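You operate a simulated robot arm through the tools that you are given. There is no shell and no other tool. Be economical: measure what you need, move in short steps, check, and stop when the job is done.

You run a simulated robot arm. Do the job below in one go: nothing can be reset, and whatever is moved stays where it is left.

JOB
Put things in order on the top of the tinkering table. At the end: the white spare bulb with the red ring stands on top of the grey tin; the gold lipstick stands where the black drive stood; the black drive stands where the orange array drive stood; the orange array drive stands where the white spare bulb with the red ring stood; whatever was shut is shut again. Leave all else as you found it, and nothing knocked over.

It is judged by the outcome, as a careful person would: the job done as asked, and still so three seconds after it is handed in. It fails if anything else is knocked over, pushed out of place, dropped, spilled or broken.

ROBOT AND FRAMES
A 6-joint arm with a two-finger parallel gripper, fixed in place. Base frame: the origin is at the foot of the arm, x ahead of it, y to its left, z up; the work surface is at about z = 0. Readings come in m, degrees, newtons and seconds.
With the tool pointing down near the work surface it reaches from about 0.18 to 0.46 m from the base axis. Its first joint turns from -70.0 to 70.0 degrees. Payload 1.9 kg.
Tool frame: the origin (TCP) lies between the finger pads and is the grasp point; the fingertips stand 0.023 m ahead of it; z points along the fingers, y is the line along which they close. Largest opening 0.094 m; finger width 0.038, thickness 0.01; the body of the gripper, 0.054 by 0.096 m, starts 0.039 m behind the TCP.
Orientation is that of the tool frame in the base frame, as a unit quaternion [x, y, z, w]. With the fingers straight down and closing along the base's y, the tool's x points along the base's -x, its y along +y and its z along -z.

CONTROLS
- The arm moves only by the tool jog_arm. Its argument "plan" is a list that holds one entry, the list of rows, each a list of 7 numbers: the turn, a rotation vector about the tool's x, y, z in units of 180 degrees (1.0 is 180 degrees), then the shift along the tool's x, y, z in units of 400 mm (1.0 is 400 mm), then the opening, from 0 (shut) to 1 (fully open). In form: [[[ax, ay, az, tx, ty, tz, jaw], ...]]. A call has 1 to 20 rows; each row is the pose to reach, as a shift and turn from the pose commanded when the call began, along the tool's axes at that moment. A call with a number of a shift or a turn outside -1 to 1 is refused whole. Each row takes 0.2 s and may step no farther than 0.05 m and 8.6 degrees from the row before; otherwise, or with a gripper value out of range, the whole call is refused. A pose out of reach is approached as far as the arm can. The call stops where the force on the tool passes 40 N (or 10 N more than at its start, if that is more) or the arm is blocked; 0.2 s more then pass. The fingers move at their own pace (about 0.108 m/s each) and stop on an object; they squeeze with about 21 N. The grip force told is the motor's: it shows also when the fingers shut on nothing. Time passes only in rows, and 0.2 s behind the last, so rows that repeat a pose let the fingers close. It gives the time, the measured TCP pose, the force on the tool (base axes), the opening and the grip force at its end, in the units of the frame above (readings bear some noise), and new pictures: "pictures" is both (left out), scene, wrist or none.
- Cameras (640 x 400 px; columns grow to the right, rows downward): "scene" is fixed at [0.0385, 0.2995, 0.4318]; the picture's right is [-0.81, -0.59, 0.00], its down [-0.31, 0.42, -0.85] and it looks along [0.50, -0.69, -0.52] (base axes); focal length 252 px, centre (320, 200). "wrist" rides on the gripper at [0.087, 0.016, -0.074] in the tool frame; the picture's right is [-0.18, 0.98, 0.00], its down [-0.58, -0.11, -0.81] and it looks along [-0.79, -0.15, 0.59] (tool axes); focal length 243 px, centre (320, 200). There is no depth. A picture from a camera that has moved, and an enlarged one, comes with that camera's place and axes in the base frame and with its lens. The place of the scene camera against the robot may be out by one fixed shift of up to 0.025 m in any direction.
- zoom(camera, box): a new picture of the part [left, top, right, bottom] of that camera's present view, enlarged. No time passes.
- sign_off(): hands the job in; it is judged then, once.

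Go step by step. Nothing tells you positions but the pictures and the camera data: compare them with the known pose of the tool, close in by small moves and look again before you grip or let go. The budget is 120 turns and 170 pictures, counting those below and the enlarged ones. Unless the task says otherwise, let go and move clear before handing in, and close with one line.

The tools are called after "Call:" as a command line: name --argument value ..., lists and objects as JSON in quotes. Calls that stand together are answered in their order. jog_arm: Moves the arm, as the interface text tells. Its arguments: {"type":"object","properties":{"plan":{"type":"array","items":{"type":"array","items":{"type":"array","items":{"type":"number"}}}},"pictures":{"type":"string","enum":["both","scene","wrist","none"]}},"required":["plan"]} The other tools are called the same way: zoom (camera, box) takes an enlarged picture of a part of a camera's view; sign_off () hands the job in.

At the start:

```text
time_s: 0.0
ee_pos: [0.2861, -0.1849, 0.3091]
orientation: [0.001, 1.0, -0.001, 0.0]
force: [-0.3, 0.7, 0.0]
width: 0.0939
grasp_force: 0.0
```

scene: 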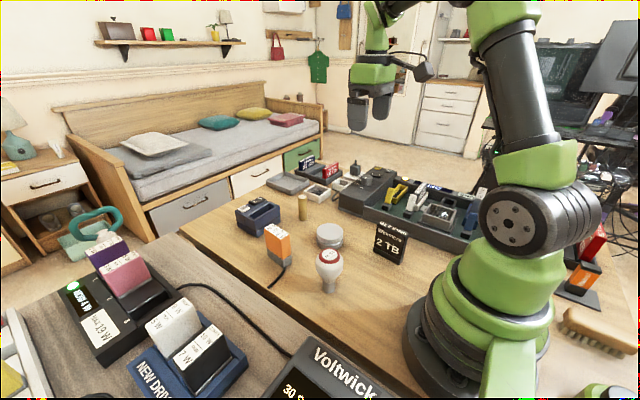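
wrist: 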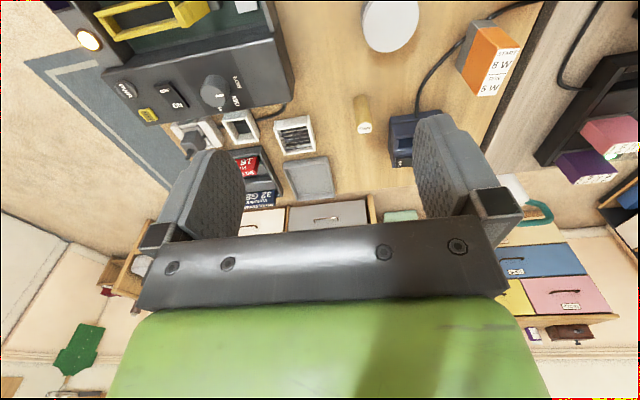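

I see a table with a white bulb with red ring, a grey tin, a gold lipstick, an orange drive (with a cable?), and a black 2 TB drive. I zoom in to measure.

Call:
zoom --camera "scene" --box '[220, 170, 440, 307]'

Call:
zoom --camera "wrist" --box '[320, 0, 560, 150]'

```text
2.91 times, centred on (330, 238) of scene
camera zoom: at [0.0385, 0.2995, 0.4318], right [-0.81, -0.59, 0.0], down [-0.31, 0.42, -0.85], along [0.5, -0.69, -0.52], focal length 733 px, centre (291, 88)
```

zoom: 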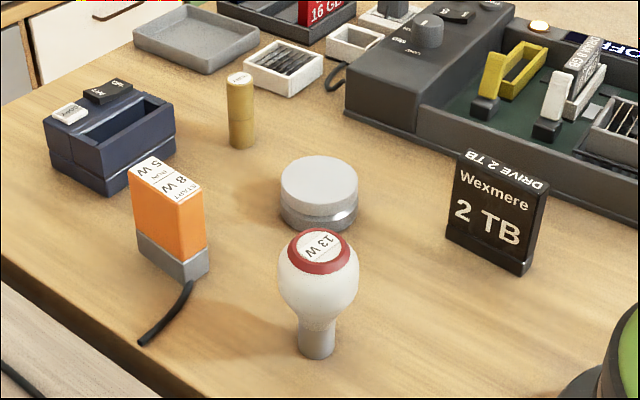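

```text
2.67 times, centred on (440, 75) of wrist
camera zoom: at [0.2002, -0.1696, 0.3826], right [0.19, 0.98, 0.0], down [0.58, -0.11, 0.81], along [0.79, -0.15, -0.59], focal length 647 px, centre (0, 533)
```

zoom: 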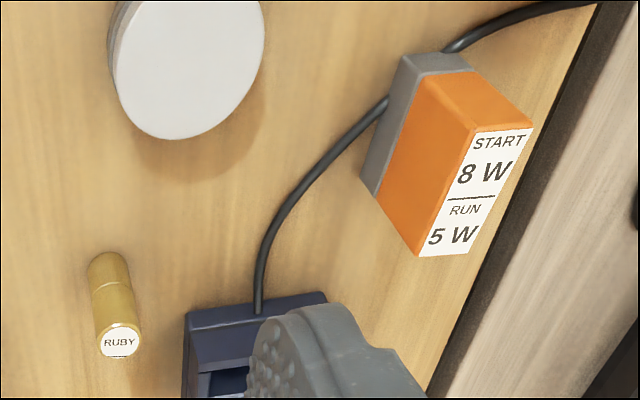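

Bulb is near (0.23, 0.02), tin near (0.31, -0.10), orange near (0.38, 0.01), black near (0.17, -0.145), and the lipstick near (0.437, -0.145). I raise the view over the bulb to get exact numbers from the wrist camera.

Call:
jog_arm --plan '[[[0, 0, 0, 0.043, 0.0925, 0, 1], [0, 0, 0, 0.086, 0.185, 0, 1], [0, 0, 0, 0.129, 0.2775, 0, 1], [0, 0, 0, 0.172, 0.37, 0, 1], [0, 0, 0, 0.215, 0.4625, 0, 1]]]' --pictures "wrist"

```text
time_s: 1.2
ee_pos: [0.1981, 0.0032, 0.3103]
orientation: [0.002, 1.0, 0.0, 0.0]
force: [0.8, 0.0, -0.1]
width: 0.0939
grasp_force: 0.1
camera wrist: at [0.1122, 0.0185, 0.3839], right [0.19, 0.98, 0.0], down [0.58, -0.11, 0.81], along [0.79, -0.15, -0.59], focal length 243 px, centre (320, 200)
```

wrist: 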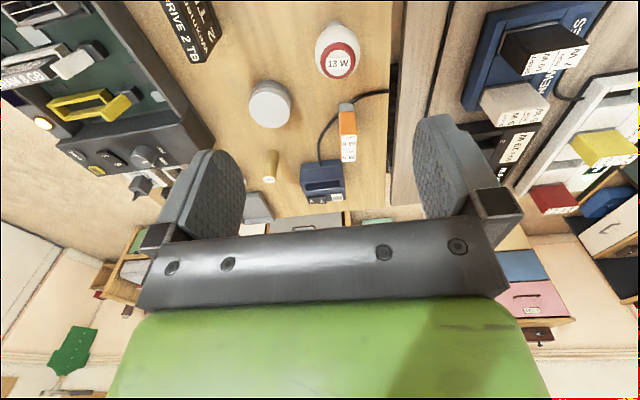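

Call:
zoom --camera "wrist" --box '[240, 0, 400, 100]'

Call:
zoom --camera "wrist" --box '[240, 70, 400, 170]'

Call:
zoom --camera "wrist" --box '[130, 0, 290, 100]'

Call:
zoom --camera "wrist" --box '[230, 120, 390, 220]'

```text
4.00 times, centred on (320, 50) of wrist
camera zoom: at [0.1122, 0.0185, 0.3839], right [0.19, 0.98, 0.0], down [0.58, -0.11, 0.81], along [0.79, -0.15, -0.59], focal length 970 px, centre (320, 800)
```

zoom: 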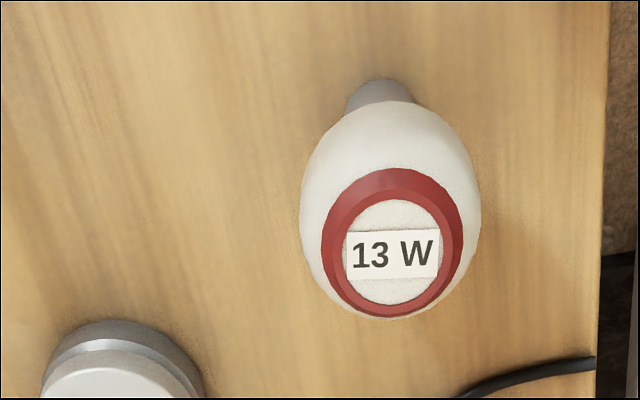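

```text
4.00 times, centred on (320, 120) of wrist
camera zoom: at [0.1122, 0.0185, 0.3839], right [0.19, 0.98, 0.0], down [0.58, -0.11, 0.81], along [0.79, -0.15, -0.59], focal length 970 px, centre (320, 520)
```

zoom: 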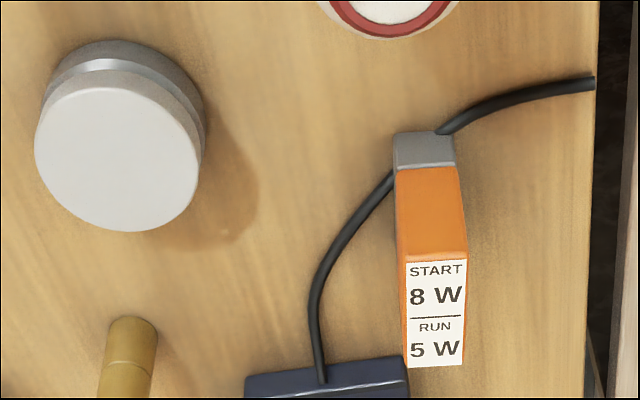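

```text
4.00 times, centred on (210, 50) of wrist
camera zoom: at [0.1122, 0.0185, 0.3839], right [0.19, 0.98, 0.0], down [0.58, -0.11, 0.81], along [0.79, -0.15, -0.59], focal length 970 px, centre (760, 800)
```

zoom: 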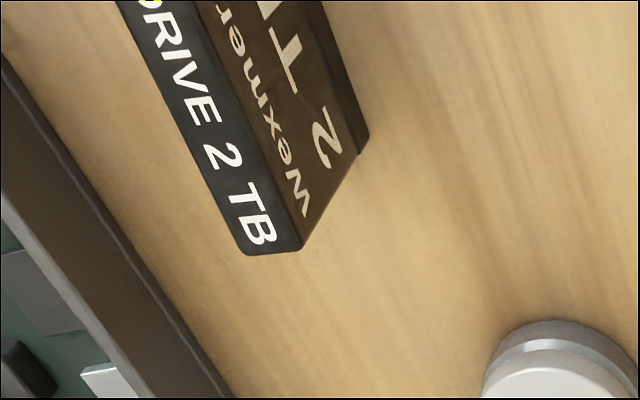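

```text
4.00 times, centred on (310, 170) of wrist
camera zoom: at [0.1122, 0.0185, 0.3839], right [0.19, 0.98, 0.0], down [0.58, -0.11, 0.81], along [0.79, -0.15, -0.59], focal length 970 px, centre (360, 320)
```

zoom: 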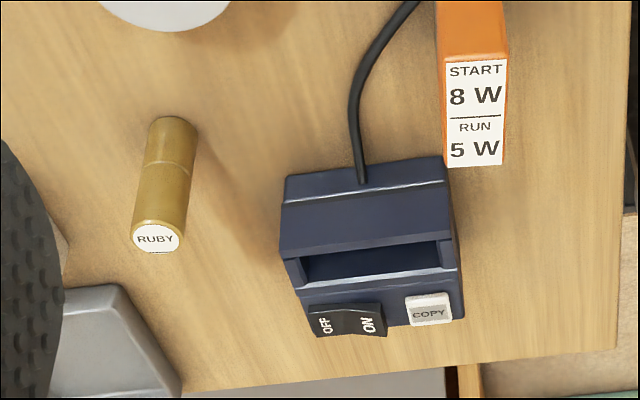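

The wrist view gives the bulb at about (0.242, 0.014), 0.095 high with its widest part at z≈0.062. The tin is at (0.323, -0.104) with its top at ≈0.033. I move above the bulb and check.

Call:
jog_arm --plan '[[[0, 0, 0, -0.0275, 0.0065, 0.094, 1], [0, 0, 0, -0.055, 0.013, 0.188, 1], [0, 0, 0, -0.083, 0.02, 0.282, 1], [0, 0, 0, -0.11, 0.026, 0.375, 1]]]'

```text
time_s: 2.2
ee_pos: [0.2451, 0.0112, 0.1591]
orientation: [0.002, 1.0, 0.0, 0.001]
force: [0.2, 0.0, 0.7]
width: 0.0939
grasp_force: 0.0
camera wrist: at [0.1588, 0.0267, 0.232], right [0.19, 0.98, 0.0], down [0.58, -0.11, 0.81], along [0.79, -0.15, -0.59], focal length 243 px, centre (320, 200)
```

scene: 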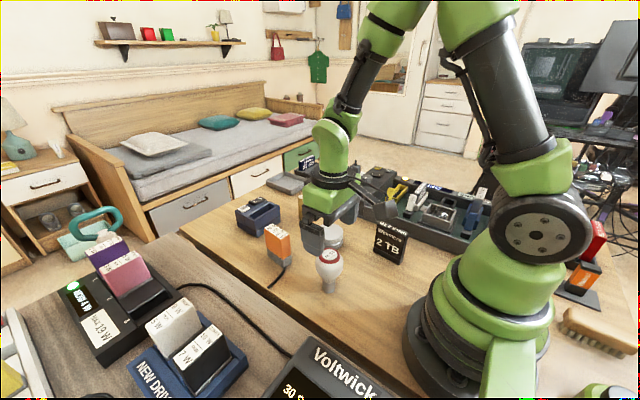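
wrist: 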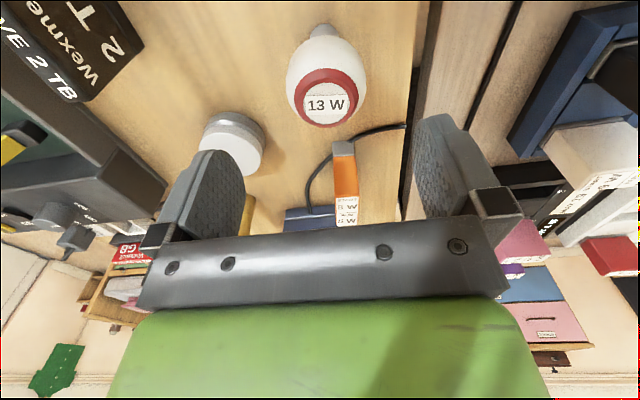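

Refined bulb axis is (0.242, 0.016). I descend around it, fingers open, then check.

Call:
jog_arm --plan '[[[0, 0, 0, 0.0075, 0.011, 0.05, 1], [0, 0, 0, 0.0075, 0.011, 0.12, 1], [0, 0, 0, 0.0075, 0.011, 0.19, 1], [0, 0, 0, 0.0075, 0.011, 0.2425, 1]]]'

```text
time_s: 3.2
ee_pos: [0.242, 0.0138, 0.0634]
orientation: [0.001, 1.0, 0.0, 0.001]
force: [0.0, -0.2, -0.4]
width: 0.0939
grasp_force: 0.1
camera wrist: at [0.1557, 0.0299, 0.1372], right [0.19, 0.98, 0.0], down [0.58, -0.11, 0.81], along [0.79, -0.15, -0.59], focal length 243 px, centre (320, 200)
```

scene: 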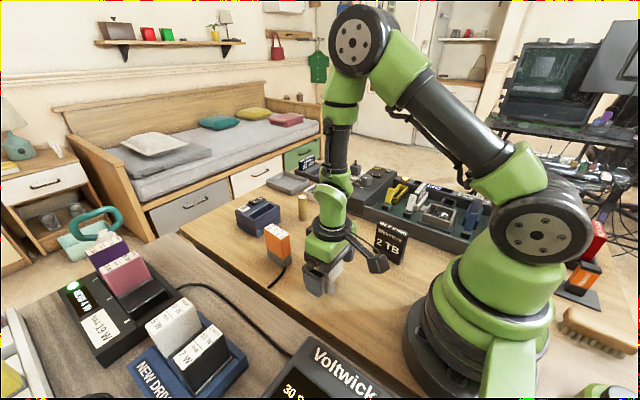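
wrist: 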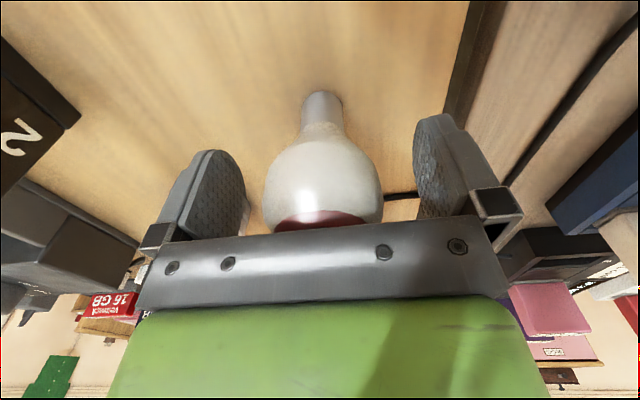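

The bulb sits centred between the pads with its equator at TCP height. I close the fingers.

Call:
jog_arm --plan '[[[0, 0, 0, 0, 0.003, 0, 0.65], [0, 0, 0, 0, 0.003, 0, 0.4], [0, 0, 0, 0, 0.003, 0, 0.3], [0, 0, 0, 0, 0.003, 0, 0.3]]]' --pictures "wrist"

```text
time_s: 4.2
ee_pos: [0.2421, 0.0152, 0.0617]
orientation: [0.001, 1.0, -0.001, 0.001]
force: [0.6, 0.2, 0.2]
width: 0.0524
grasp_force: 21.0
camera wrist: at [0.1558, 0.0313, 0.1365], right [0.19, 0.98, 0.0], down [0.58, -0.11, 0.81], along [0.79, -0.15, -0.59], focal length 243 px, centre (320, 200)
```

wrist: 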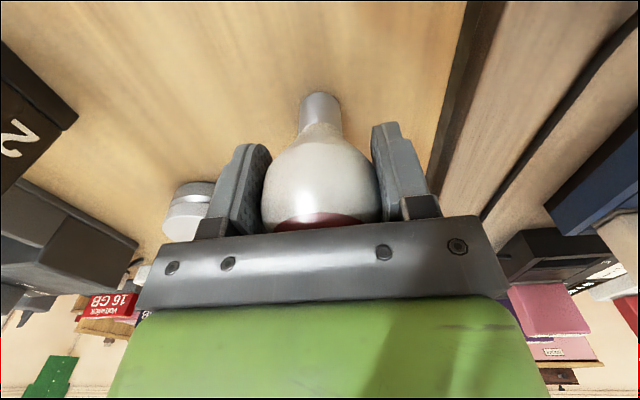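

Gripped at width 0.052. I lift straight up and carry it over towards the tin.

Call:
jog_arm --plan '[[[0, 0, 0, 0, 0.003, -0.05, 0.3], [0, 0, 0, 0, 0.003, -0.13, 0.3], [0, 0, 0, 0, 0.003, -0.21, 0.3], [0, 0, 0, -0.04, -0.057, -0.21, 0.3], [0, 0, 0, -0.08, -0.117, -0.21, 0.3], [0, 0, 0, -0.12, -0.177, -0.21, 0.3], [0, 0, 0, -0.16, -0.237, -0.21, 0.3], [0, 0, 0, -0.2025, -0.2975, -0.21, 0.3], [0, 0, 0, -0.2025, -0.2975, -0.21, 0.3]]]'

```text
time_s: 6.2
ee_pos: [0.3222, -0.103, 0.1448]
orientation: [0.0, 1.0, 0.0, 0.0]
force: [0.6, 0.5, -0.5]
width: 0.0524
grasp_force: 20.6
camera wrist: at [0.2352, -0.0872, 0.2191], right [0.19, 0.98, 0.0], down [0.58, -0.11, 0.81], along [0.79, -0.15, -0.59], focal length 243 px, centre (320, 200)
```

scene: 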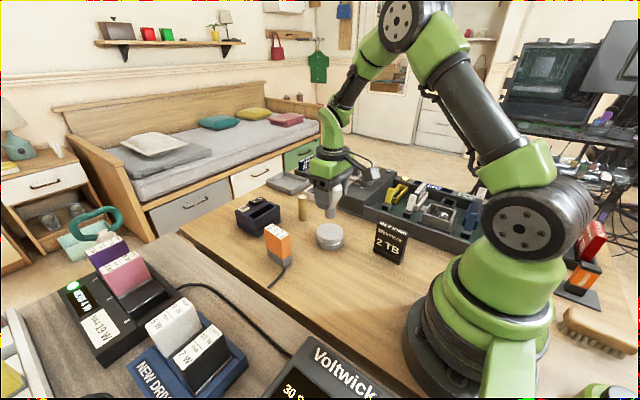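
wrist: 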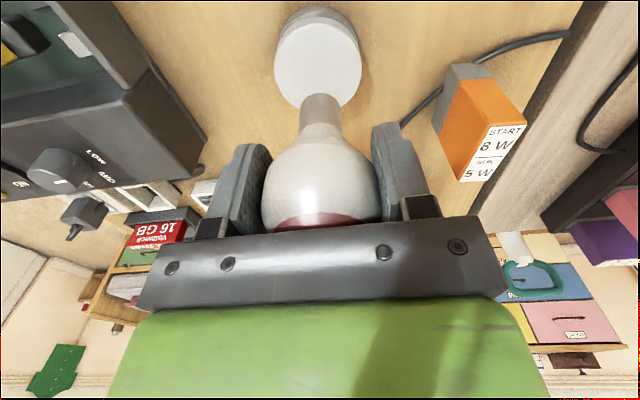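

Call:
zoom --camera "wrist" --box '[240, 0, 400, 100]'

Call:
zoom --camera "scene" --box '[260, 165, 400, 252]'

```text
4.00 times, centred on (320, 50) of wrist
camera zoom: at [0.2352, -0.0872, 0.2191], right [0.19, 0.98, 0.0], down [0.58, -0.11, 0.81], along [0.79, -0.15, -0.59], focal length 970 px, centre (320, 800)
```

zoom: 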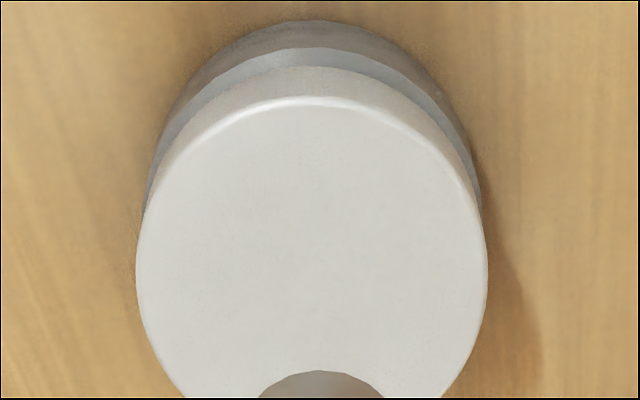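

```text
4.57 times, centred on (330, 208) of scene
camera zoom: at [0.0385, 0.2995, 0.4318], right [-0.81, -0.59, 0.0], down [-0.31, 0.42, -0.85], along [0.5, -0.69, -0.52], focal length 1152 px, centre (274, 161)
```

zoom: 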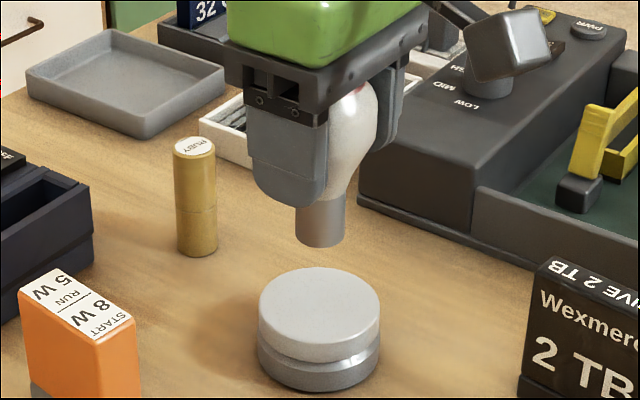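

Tin centre refined to (0.323, -0.106), with its top at about 0.035. I lower to just above it.

Call:
jog_arm --plan '[[[0, 0, 0, -0.002, -0.0075, 0.05, 0.3], [0, 0, 0, -0.002, -0.0075, 0.09, 0.3], [0, 0, 0, -0.002, -0.0075, 0.1, 0.3], [0, 0, 0, -0.002, -0.0075, 0.1, 0.3]]]' --pictures "both"

Call:
zoom --camera "scene" --box '[260, 165, 400, 252]'

```text
time_s: 7.2
ee_pos: [0.3233, -0.1058, 0.1071]
orientation: [0.001, 1.0, 0.0, 0.0]
force: [-0.2, 0.0, -0.4]
width: 0.0519
grasp_force: 21.1
camera wrist: at [0.2368, -0.0902, 0.1798], right [0.19, 0.98, 0.0], down [0.58, -0.11, 0.81], along [0.79, -0.15, -0.59], focal length 243 px, centre (320, 200)
```

scene: 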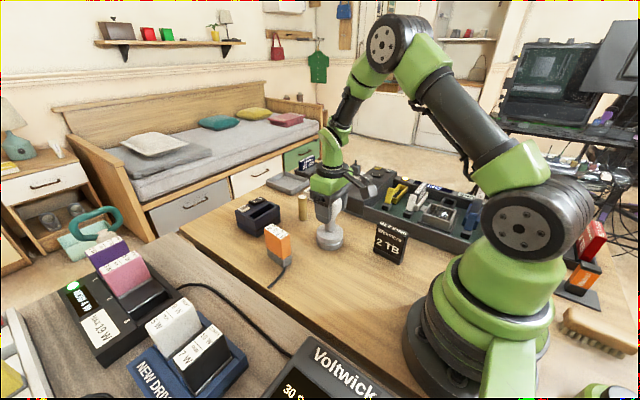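
wrist: 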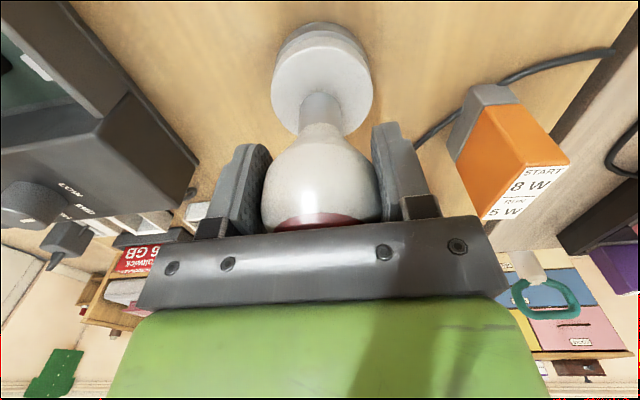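

```text
4.57 times, centred on (330, 208) of scene
camera zoom: at [0.0385, 0.2995, 0.4318], right [-0.81, -0.59, 0.0], down [-0.31, 0.42, -0.85], along [0.5, -0.69, -0.52], focal length 1152 px, centre (274, 161)
```

zoom: 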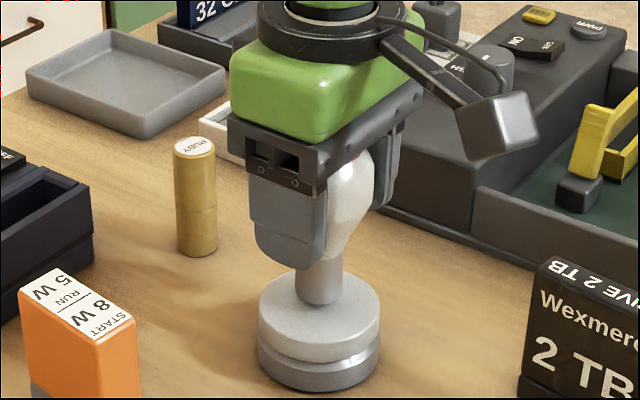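

It's centred, with about 9 mm to go. I lower slowly and watch the force.

Call:
jog_arm --plan '[[[0, 0, 0, 0, 0, 0.01, 0.3], [0, 0, 0, 0, 0, 0.015, 0.3], [0, 0, 0, 0, 0, 0.0175, 0.3], [0, 0, 0, 0, 0, 0.0175, 0.3]]]' --pictures "none"

Call:
zoom --camera "scene" --box '[290, 200, 370, 250]'

```text
time_s: 8.2
ee_pos: [0.3238, -0.107, 0.0992]
orientation: [0.001, 1.0, 0.0, 0.002]
force: [-0.8, 0.5, 3.9]
width: 0.0524
grasp_force: 20.9
```

```text
8.00 times, centred on (330, 225) of scene
camera zoom: at [0.0385, 0.2995, 0.4318], right [-0.81, -0.59, 0.0], down [-0.31, 0.42, -0.85], along [0.5, -0.69, -0.52], focal length 2016 px, centre (240, 0)
```

zoom: 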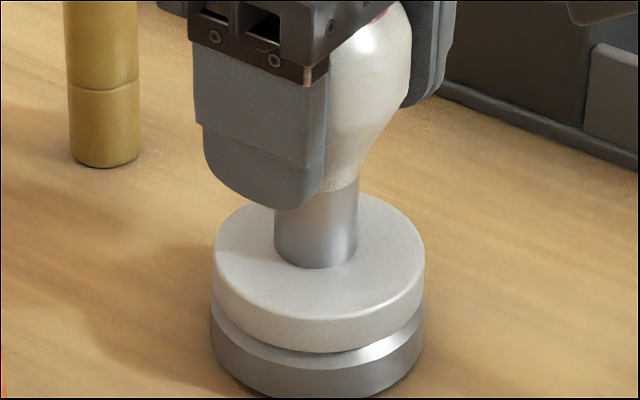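

Light contact (3.9 N). I open the fingers gently.

Call:
jog_arm --plan '[[[0, 0, 0, 0, 0, 0, 0.6], [0, 0, 0, 0, 0, 0, 0.8], [0, 0, 0, 0, 0, 0, 0.95], [0, 0, 0, 0, 0, 0, 1]]]' --pictures "wrist"

Call:
zoom --camera "scene" --box '[290, 180, 370, 250]'

```text
time_s: 9.2
ee_pos: [0.3246, -0.1066, 0.0986]
orientation: [0.001, 1.0, 0.0, 0.0]
force: [1.0, 0.3, -0.1]
width: 0.094
grasp_force: 0.1
camera wrist: at [0.2375, -0.0902, 0.1723], right [0.19, 0.98, 0.0], down [0.58, -0.11, 0.81], along [0.79, -0.15, -0.59], focal length 243 px, centre (320, 200)
```

wrist: 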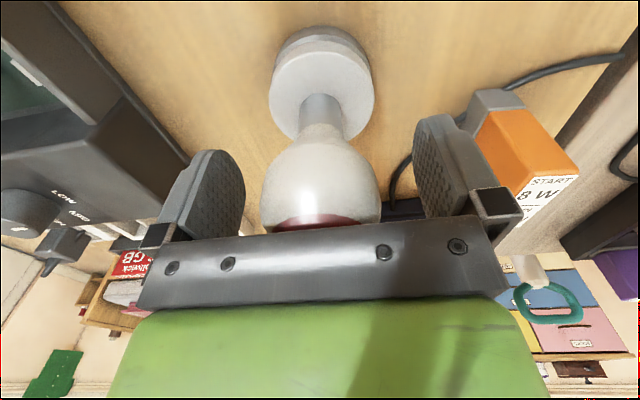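

```text
5.71 times, centred on (330, 215) of scene
camera zoom: at [0.0385, 0.2995, 0.4318], right [-0.81, -0.59, 0.0], down [-0.31, 0.42, -0.85], along [0.5, -0.69, -0.52], focal length 1440 px, centre (263, 114)
```

zoom: 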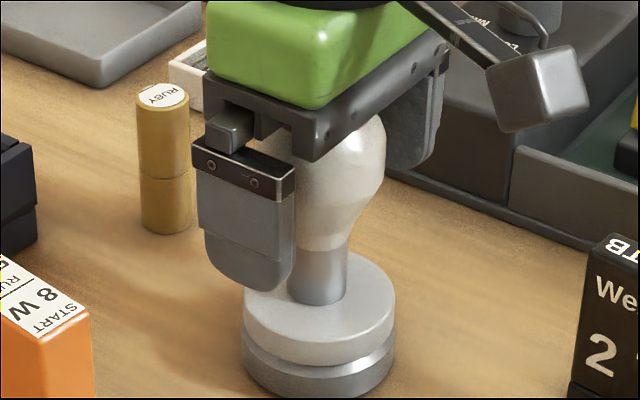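

The bulb stands on the tin. I rise clear and move to above the orange drive.

Call:
jog_arm --plan '[[[0, 0, 0, 0, 0, -0.1, 1], [0, 0, 0, 0, 0, -0.2, 1], [0, 0, 0, 0, 0, -0.3, 1], [0, 0, 0, -0.0, 0.08, -0.35, 1], [0, 0, 0, 0, 0.16, -0.35, 1], [0, 0, 0, 0, 0.24, -0.35, 1], [0, 0, 0, 0, 0.3, -0.35, 1], [0, 0, 0, 0, 0.3, -0.35, 1]]]'

Call:
zoom --camera "wrist" --box '[240, 20, 400, 120]'

Call:
zoom --camera "scene" --box '[220, 170, 440, 307]'

```text
time_s: 11.0
ee_pos: [0.3244, 0.0157, 0.2374]
orientation: [0.002, 1.0, 0.0, 0.0]
force: [0.0, 0.1, 0.4]
width: 0.094
grasp_force: 0.0
camera wrist: at [0.238, 0.032, 0.3115], right [0.19, 0.98, 0.0], down [0.58, -0.11, 0.81], along [0.79, -0.15, -0.59], focal length 243 px, centre (320, 200)
```

scene: 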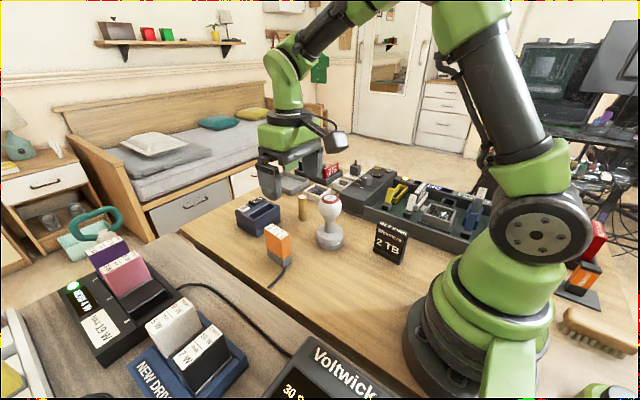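
wrist: 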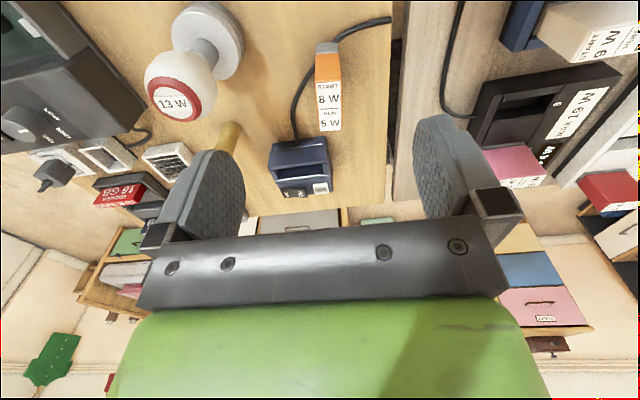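

```text
4.00 times, centred on (320, 70) of wrist
camera zoom: at [0.238, 0.032, 0.3115], right [0.19, 0.98, 0.0], down [0.58, -0.11, 0.81], along [0.79, -0.15, -0.59], focal length 970 px, centre (320, 720)
```

zoom: 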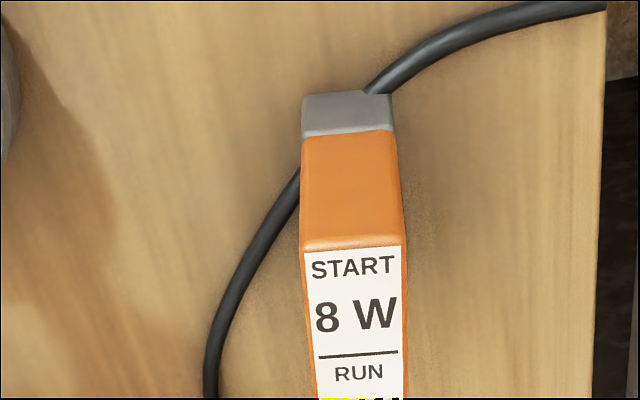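

```text
2.91 times, centred on (330, 238) of scene
camera zoom: at [0.0385, 0.2996, 0.4318], right [-0.81, -0.59, 0.0], down [-0.31, 0.42, -0.85], along [0.5, -0.69, -0.52], focal length 733 px, centre (291, 88)
```

zoom: 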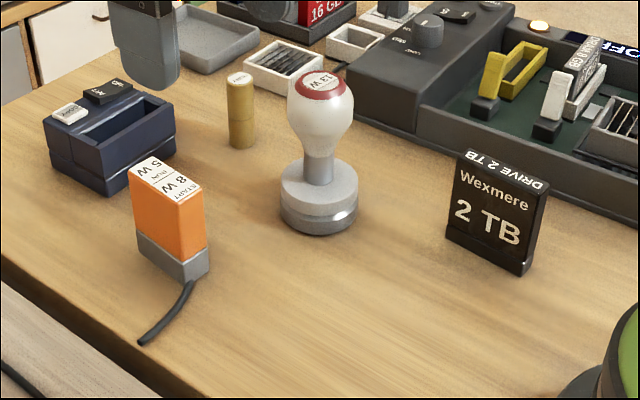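

Orange drive measured: centre (0.385, 0.0146), about 0.025 × 0.057, 0.085 high, yawed about −6.5°. I move above it with that yaw.

Call:
jog_arm --plan '[[[0, 0, 0.009, -0.038, 0, 0.07, 1], [0, 0, 0.018, -0.076, -0.001, 0.14, 1], [0, 0, 0.027, -0.114, -0.002, 0.2, 1], [0, 0, 0.036, -0.1515, -0.003, 0.25, 1], [0, 0, 0.036, -0.1515, -0.003, 0.25, 1]]]'

Call:
zoom --camera "wrist" --box '[240, 50, 400, 150]'

```text
time_s: 12.2
ee_pos: [0.3845, 0.0122, 0.1396]
orientation: [0.058, 0.998, 0.0, 0.0]
force: [0.2, 0.6, 0.8]
width: 0.0939
grasp_force: 0.0
camera wrist: at [0.3004, 0.0381, 0.2118], right [0.3, 0.95, 0.0], down [0.56, -0.18, 0.81], along [0.77, -0.24, -0.59], focal length 243 px, centre (320, 200)
```

scene: 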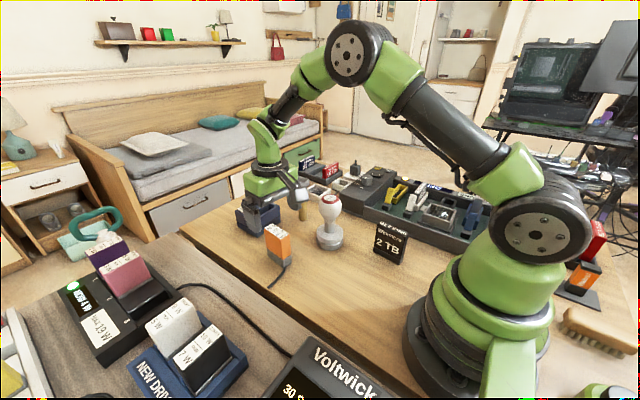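
wrist: 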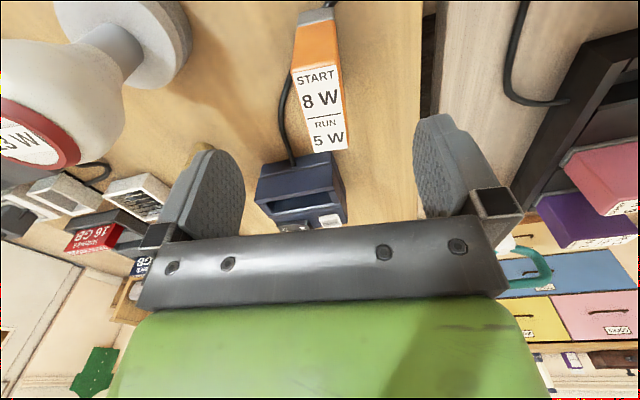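

```text
4.00 times, centred on (320, 100) of wrist
camera zoom: at [0.3004, 0.0381, 0.2118], right [0.3, 0.95, 0.0], down [0.56, -0.18, 0.81], along [0.77, -0.24, -0.59], focal length 970 px, centre (320, 600)
```

zoom: 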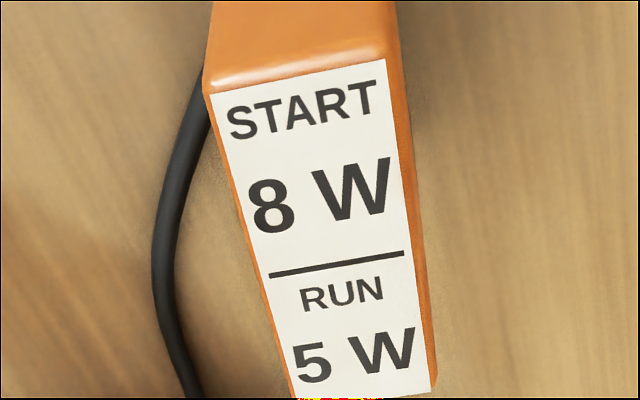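

Refined centre is (0.384, 0.014) with matching yaw. I descend around it.

Call:
jog_arm --plan '[[[0, 0, 0, 0.001, 0.005, 0.06, 1], [0, 0, 0, 0.001, 0.005, 0.12, 1], [0, 0, 0, 0.001, 0.005, 0.18, 1], [0, 0, 0, 0.001, 0.005, 0.2115, 1]]]'

```text
time_s: 13.2
ee_pos: [0.3834, 0.0143, 0.0541]
orientation: [0.057, 0.998, 0.0, 0.001]
force: [-0.7, 0.1, -0.1]
width: 0.0942
grasp_force: 0.1
camera wrist: at [0.2995, 0.0397, 0.1285], right [0.3, 0.96, 0.0], down [0.56, -0.17, 0.81], along [0.77, -0.24, -0.59], focal length 243 px, centre (320, 200)
```

scene: 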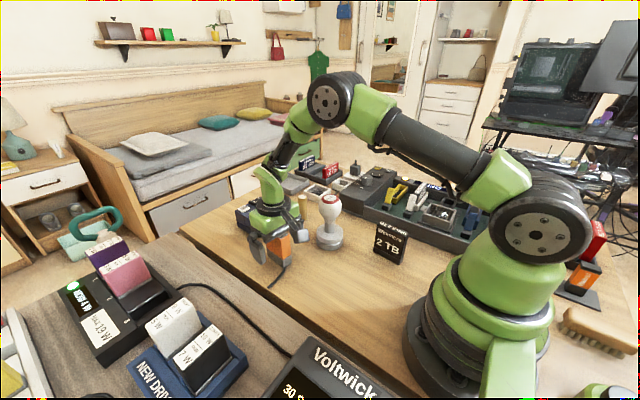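
wrist: 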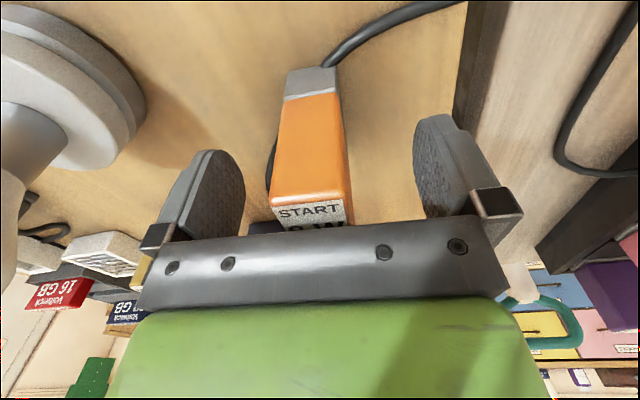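

The drive sits between the pads. I close the fingers.

Call:
jog_arm --plan '[[[0, 0, 0, 0, 0, 0, 0.6], [0, 0, 0, 0, 0, 0, 0.4], [0, 0, 0, 0, 0, 0, 0.2], [0, 0, 0, 0, 0, 0, 0.1], [0, 0, 0, 0, 0, 0, 0.1]]]' --pictures "wrist"

```text
time_s: 14.4
ee_pos: [0.3828, 0.0144, 0.0553]
orientation: [0.058, 0.998, 0.0, 0.0]
force: [0.7, 0.0, -0.1]
width: 0.0262
grasp_force: 20.9
camera wrist: at [0.2994, 0.0398, 0.1287], right [0.3, 0.96, 0.0], down [0.56, -0.17, 0.81], along [0.77, -0.24, -0.59], focal length 243 px, centre (320, 200)
```

wrist: 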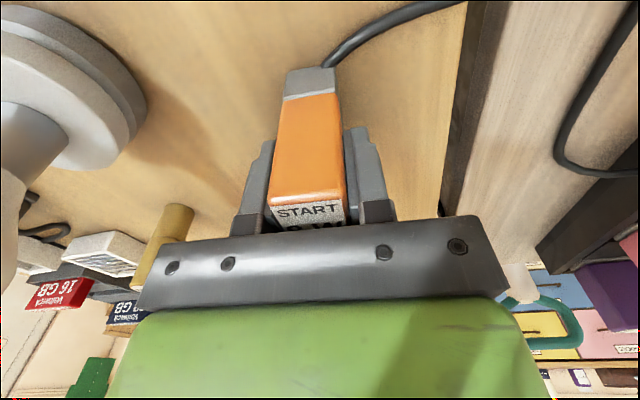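

Gripped (0.026). I lift a little and check whether the cable follows.

Call:
jog_arm --plan '[[[0, 0, 0, 0, 0, -0.03, 0.1], [0, 0, 0, 0, 0, -0.08, 0.1], [0, 0, 0, 0, 0, -0.08, 0.1]]]' --pictures "wrist"

Call:
zoom --camera "scene" --box '[220, 170, 440, 307]'

```text
time_s: 15.2
ee_pos: [0.3845, 0.0148, 0.0875]
orientation: [0.057, 0.998, 0.0, 0.0]
force: [0.4, -0.1, -0.8]
width: 0.0257
grasp_force: 21.2
camera wrist: at [0.2999, 0.0402, 0.1615], right [0.3, 0.96, 0.0], down [0.56, -0.17, 0.81], along [0.77, -0.24, -0.59], focal length 243 px, centre (320, 200)
```

wrist: 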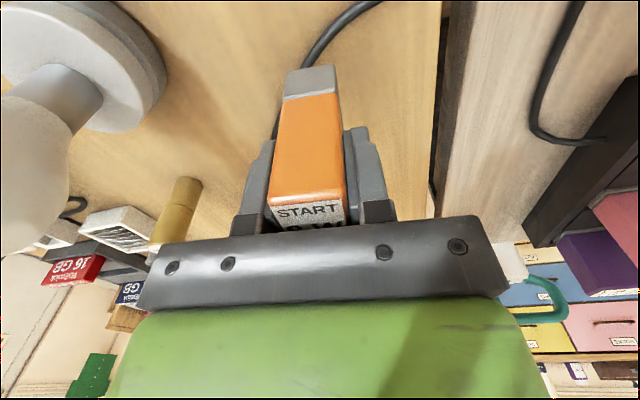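

```text
2.91 times, centred on (330, 238) of scene
camera zoom: at [0.0385, 0.2995, 0.4318], right [-0.81, -0.59, 0.0], down [-0.31, 0.42, -0.85], along [0.5, -0.69, -0.52], focal length 733 px, centre (291, 88)
```

zoom: 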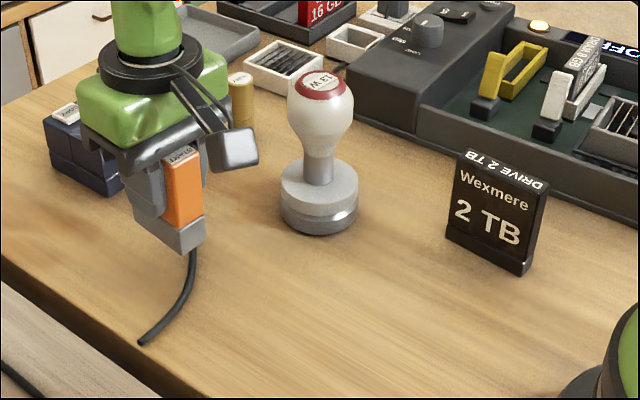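

The cable stays on the table. I carry the drive to the bulb's old spot.

Call:
jog_arm --plan '[[[0, 0, 0, 0.0, 0, -0.05, 0.1], [0, 0, 0, 0.09, -0.0095, -0.05, 0.1], [0, 0, 0, 0.18, -0.019, -0.05, 0.1], [0, 0, 0, 0.27, -0.029, -0.05, 0.1], [0, 0, 0, 0.353, -0.038, -0.05, 0.1], [0, 0, 0, 0.353, -0.038, -0.0, 0.1], [0, 0, 0, 0.353, -0.038, 0.05, 0.1], [0, 0, 0, 0.353, -0.038, 0.068, 0.1], [0, 0, 0, 0.353, -0.038, 0.068, 0.1]]]'

Call:
zoom --camera "scene" --box '[220, 170, 440, 307]'

```text
time_s: 17.2
ee_pos: [0.2443, 0.0146, 0.0587]
orientation: [0.058, 0.998, -0.001, 0.001]
force: [0.3, 0.1, -1.7]
width: 0.0258
grasp_force: 21.4
camera wrist: at [0.16, 0.0401, 0.1328], right [0.3, 0.96, 0.0], down [0.56, -0.17, 0.81], along [0.77, -0.24, -0.59], focal length 243 px, centre (320, 200)
```

scene: 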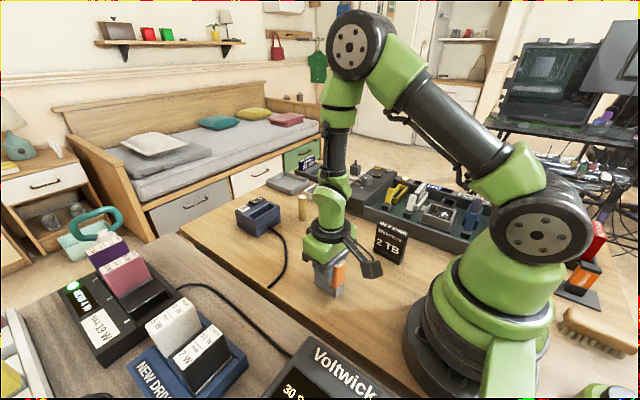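
wrist: 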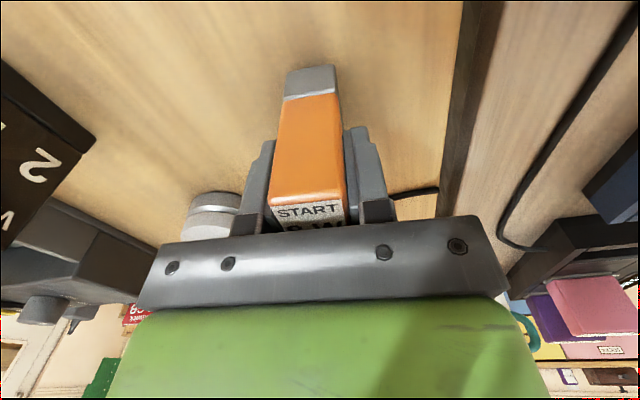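

```text
2.91 times, centred on (330, 238) of scene
camera zoom: at [0.0385, 0.2995, 0.4318], right [-0.81, -0.59, 0.0], down [-0.31, 0.42, -0.85], along [0.5, -0.69, -0.52], focal length 733 px, centre (291, 88)
```

zoom: 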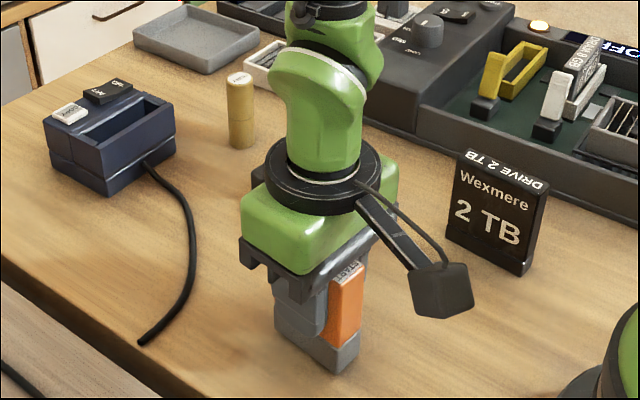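

Now I lower the last few mm to contact.

Call:
jog_arm --plan '[[[0, 0, 0, 0.005, 0.001, 0.005, 0.1], [0, 0, 0, 0.005, 0.001, 0.0085, 0.1], [0, 0, 0, 0.005, 0.001, 0.0105, 0.1], [0, 0, 0, 0.005, 0.001, 0.0105, 0.1]]]' --pictures "none"

```text
time_s: 18.2
ee_pos: [0.24, 0.0157, 0.054]
orientation: [0.058, 0.998, 0.0, 0.001]
force: [1.1, -3.0, 18.9]
width: 0.0255
grasp_force: 20.6
```

Contact is firm, so I ease up slightly and open gently.

Call:
jog_arm --plan '[[[0, 0, 0, 0, 0, -0.001, 0.1], [0, 0, 0, 0, 0, -0.001, 0.35], [0, 0, 0, 0, 0, -0.001, 0.5], [0, 0, 0, 0, 0, -0.001, 0.8], [0, 0, 0, 0, 0, -0.001, 1], [0, 0, 0, 0, 0, -0.001, 1]]]' --pictures "wrist"

```text
time_s: 19.6
ee_pos: [0.2408, 0.0163, 0.0562]
orientation: [0.057, 0.998, 0.0, 0.0]
force: [0.1, 0.7, -0.5]
width: 0.0939
grasp_force: 0.1
camera wrist: at [0.1561, 0.0413, 0.1288], right [0.3, 0.96, 0.0], down [0.56, -0.17, 0.81], along [0.77, -0.24, -0.59], focal length 243 px, centre (320, 200)
```

wrist: 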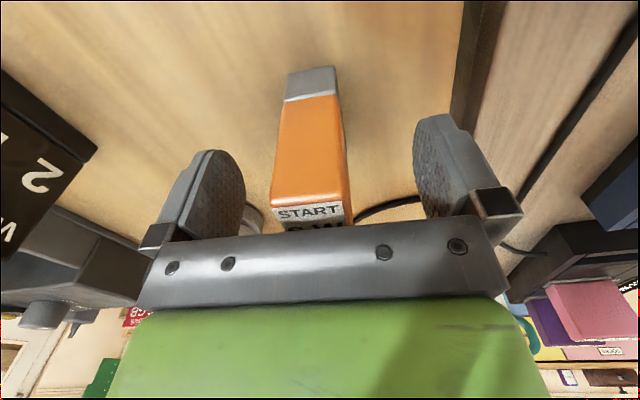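

The orange drive stands at the bulb's old spot. I rise clear and go look at the black drive, tilted to see more downward.

Call:
jog_arm --plan '[[[0, 0, 0, 0, 0, -0.1, 1], [0, 0, 0, 0, 0, -0.2, 1], [0, 0, 0, 0, 0, -0.3, 1], [0, 0, 0, 0, 0, -0.4, 1], [0, 0, 0, 0, 0, -0.5, 1], [0, 0.03, 0, 0.008, -0.095, -0.56, 1], [0, 0.06, 0, 0.016, -0.19, -0.58, 1], [0, 0.09, 0, 0.024, -0.285, -0.58, 1], [0, 0.111, 0, 0.032, -0.381, -0.58, 1], [0, 0.111, 0, 0.032, -0.381, -0.58, 1]]]'

```text
time_s: 21.8
ee_pos: [0.211, -0.134, 0.2881]
orientation: [0.057, 0.983, 0.01, -0.173]
force: [0.0, 0.0, -0.3]
width: 0.094
grasp_force: 0.0
camera wrist: at [0.1571, -0.1122, 0.3871], right [0.28, 0.96, -0.06], down [0.8, -0.2, 0.56], along [0.52, -0.21, -0.83], focal length 243 px, centre (320, 200)
```

scene: 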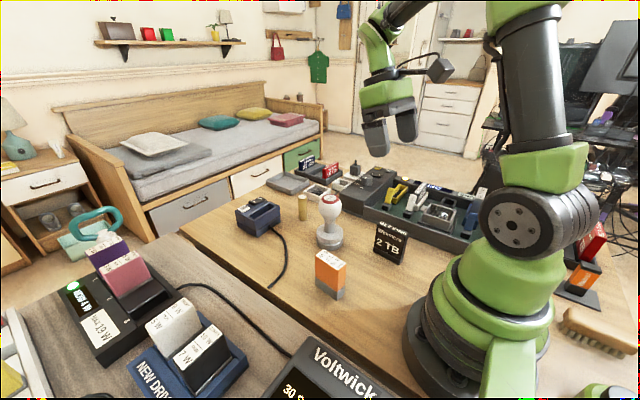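
wrist: 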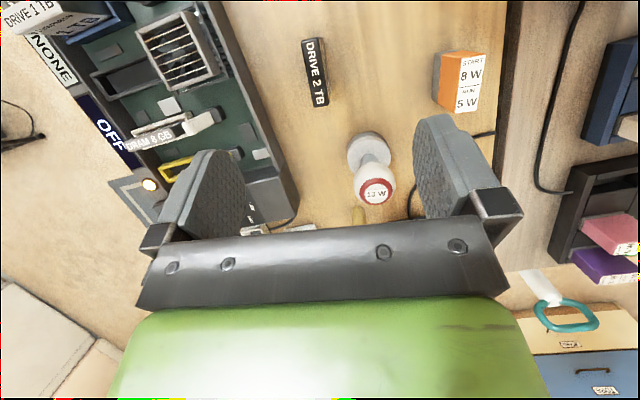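

Good view of the black drive from almost straight above; I enlarge it.

Call:
zoom --camera "wrist" --box '[240, 20, 400, 120]'

Call:
zoom --camera "scene" --box '[340, 200, 440, 270]'

```text
4.00 times, centred on (320, 70) of wrist
camera zoom: at [0.1571, -0.1122, 0.3871], right [0.28, 0.96, -0.06], down [0.8, -0.2, 0.56], along [0.52, -0.21, -0.83], focal length 970 px, centre (320, 720)
```

zoom: 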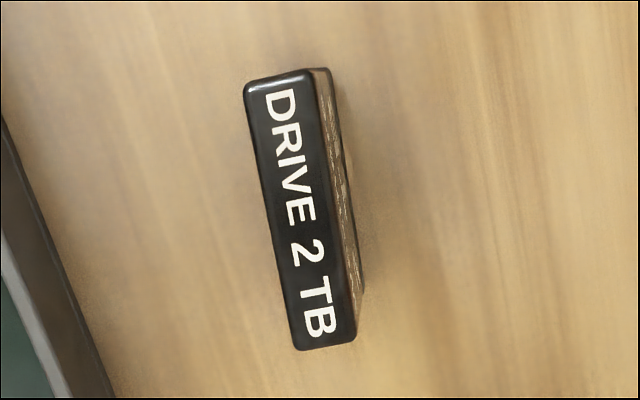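

```text
5.71 times, centred on (390, 235) of scene
camera zoom: at [0.0385, 0.2995, 0.4318], right [-0.81, -0.59, 0.0], down [-0.31, 0.42, -0.85], along [0.5, -0.69, -0.52], focal length 1440 px, centre (-80, 0)
```

zoom: 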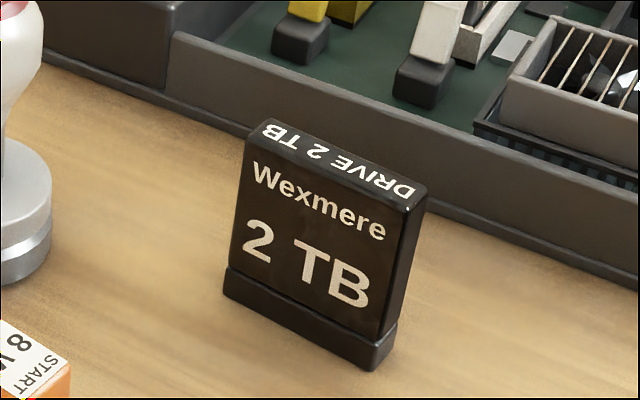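

Black drive measured: centre (0.186, -0.146), 0.068 × 0.019, about 0.078 high, yaw about −6°. I straighten the tool and move above it.

Call:
jog_arm --plan '[[[0, -0.0278, 0, -0.02, -0.009, 0.098, 1], [0, -0.0555, 0, -0.04, -0.0185, 0.196, 1], [0, -0.0833, 0, -0.06, -0.028, 0.294, 1], [0, -0.111, 0, -0.08, -0.037, 0.391, 1], [0, -0.111, 0, -0.08, -0.037, 0.391, 1]]]'

```text
time_s: 23.0
ee_pos: [0.1824, -0.1431, 0.1303]
orientation: [0.059, 0.998, 0.0, 0.0]
force: [0.3, 0.8, -0.4]
width: 0.0942
grasp_force: 0.1
camera wrist: at [0.0988, -0.1187, 0.2039], right [0.3, 0.95, 0.0], down [0.56, -0.18, 0.81], along [0.77, -0.24, -0.59], focal length 243 px, centre (320, 200)
```

scene: 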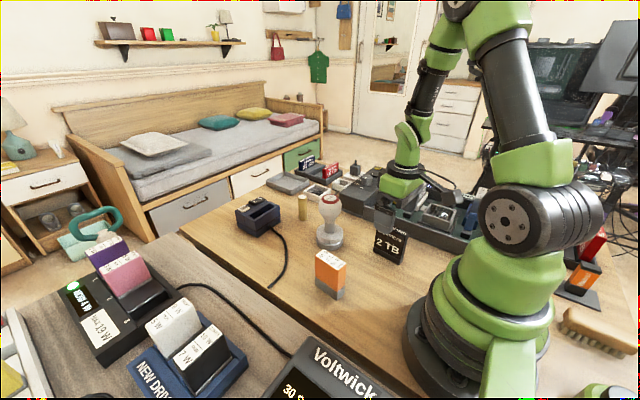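
wrist: 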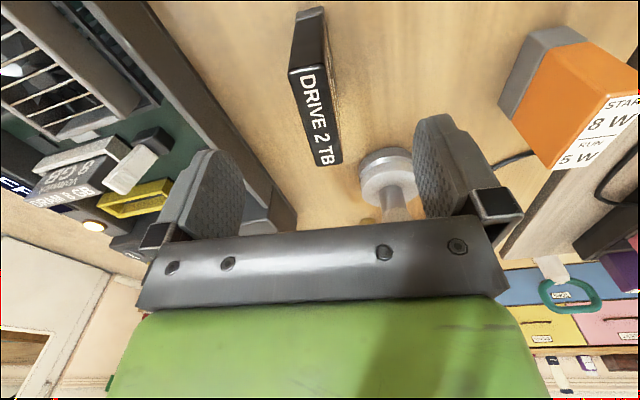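

Refined centre is (0.187, -0.146). I descend around the drive.

Call:
jog_arm --plan '[[[0, 0, 0, -0.012, -0.006, 0.05, 1], [0, 0, 0, -0.012, -0.006, 0.11, 1], [0, 0, 0, -0.012, -0.006, 0.17, 1], [0, 0, 0, -0.012, -0.006, 0.2, 1]]]'

```text
time_s: 24.0
ee_pos: [0.1888, -0.1496, 0.0498]
orientation: [0.058, 0.998, 0.0, 0.001]
force: [-0.8, 0.8, 0.0]
width: 0.094
grasp_force: 0.1
camera wrist: at [0.1052, -0.1233, 0.1233], right [0.3, 0.96, 0.0], down [0.56, -0.17, 0.81], along [0.77, -0.24, -0.59], focal length 243 px, centre (320, 200)
```

scene: 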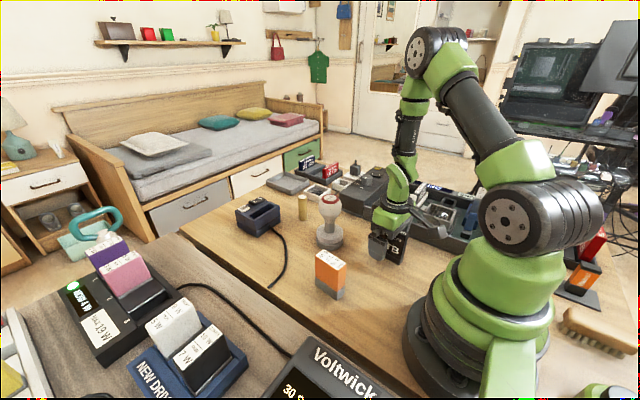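
wrist: 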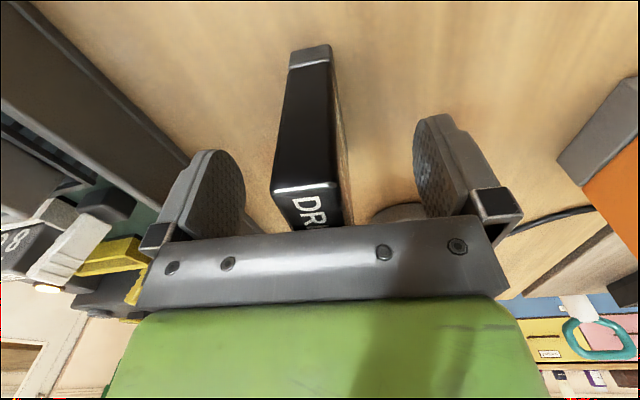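

Centred the same way as the orange was. I close the fingers.

Call:
jog_arm --plan '[[[0, 0, 0, 0, 0, 0, 0.6], [0, 0, 0, 0, 0, 0, 0.4], [0, 0, 0, 0, 0, 0, 0.2], [0, 0, 0, 0, 0, 0, 0.05], [0, 0, 0, 0, 0, 0, 0.05], [0, 0, 0, 0, 0, 0, 0.05]]]' --pictures "wrist"

```text
time_s: 25.4
ee_pos: [0.1894, -0.1489, 0.0494]
orientation: [0.057, 0.998, 0.0, 0.0]
force: [0.2, 0.3, -0.3]
width: 0.0201
grasp_force: 21.3
camera wrist: at [0.1052, -0.1233, 0.1235], right [0.3, 0.96, 0.0], down [0.56, -0.17, 0.81], along [0.77, -0.24, -0.59], focal length 243 px, centre (320, 200)
```

wrist: 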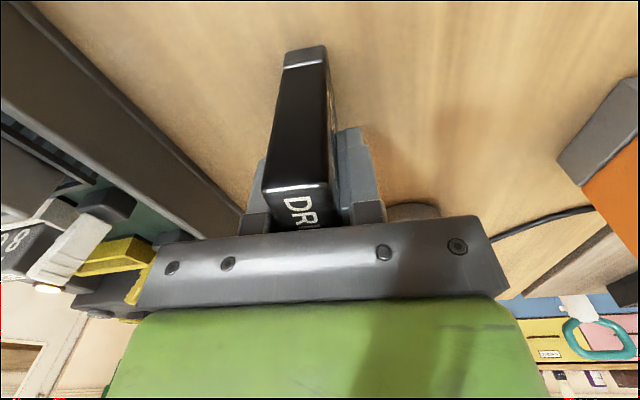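

Gripped (0.020). I lift high enough to clear the bulb and carry it to the orange drive's old spot.

Call:
jog_arm --plan '[[[0, 0, 0, 0, 0, -0.05, 0.05], [0, 0, 0, 0, 0, -0.15, 0.05], [0, 0, 0, 0, 0, -0.25, 0.05], [0, 0, 0, 0, 0, -0.35, 0.05], [0, 0, 0, 0, 0, -0.4, 0.05], [0, 0, 0, -0.074, 0.077, -0.4, 0.05], [0, 0, 0, -0.148, 0.154, -0.4, 0.05], [0, 0, 0, -0.221, 0.231, -0.4, 0.05], [0, 0, 0, -0.295, 0.308, -0.4, 0.05], [0, 0, 0, -0.369, 0.385, -0.4, 0.05], [0, 0, 0, -0.442, 0.461, -0.4, 0.05], [0, 0, 0, -0.442, 0.461, -0.4, 0.05]]]'

```text
time_s: 28.0
ee_pos: [0.3876, 0.0136, 0.2067]
orientation: [0.057, 0.998, 0.0, 0.0]
force: [0.2, -0.8, -1.8]
width: 0.0196
grasp_force: 20.7
camera wrist: at [0.3045, 0.0396, 0.2806], right [0.3, 0.96, 0.0], down [0.57, -0.18, 0.81], along [0.77, -0.24, -0.59], focal length 243 px, centre (320, 200)
```

scene: 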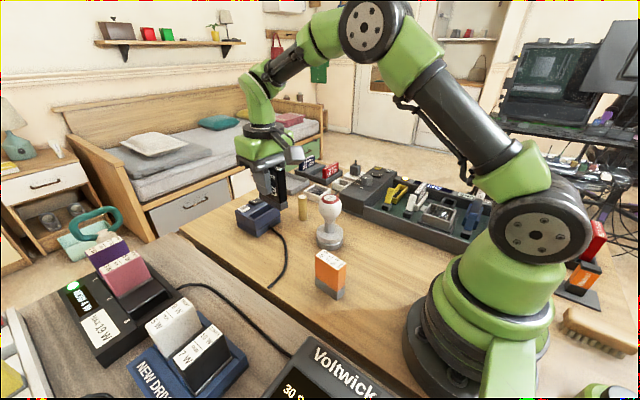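
wrist: 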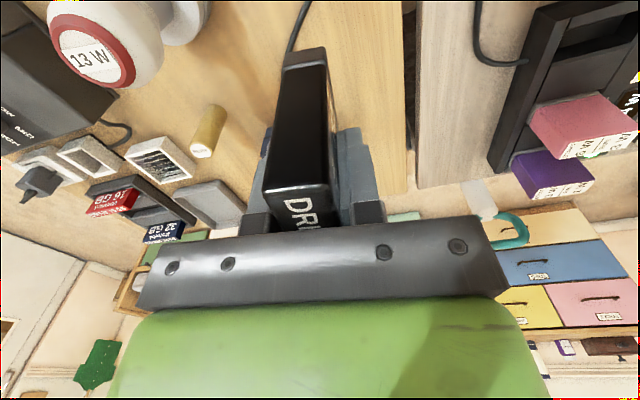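

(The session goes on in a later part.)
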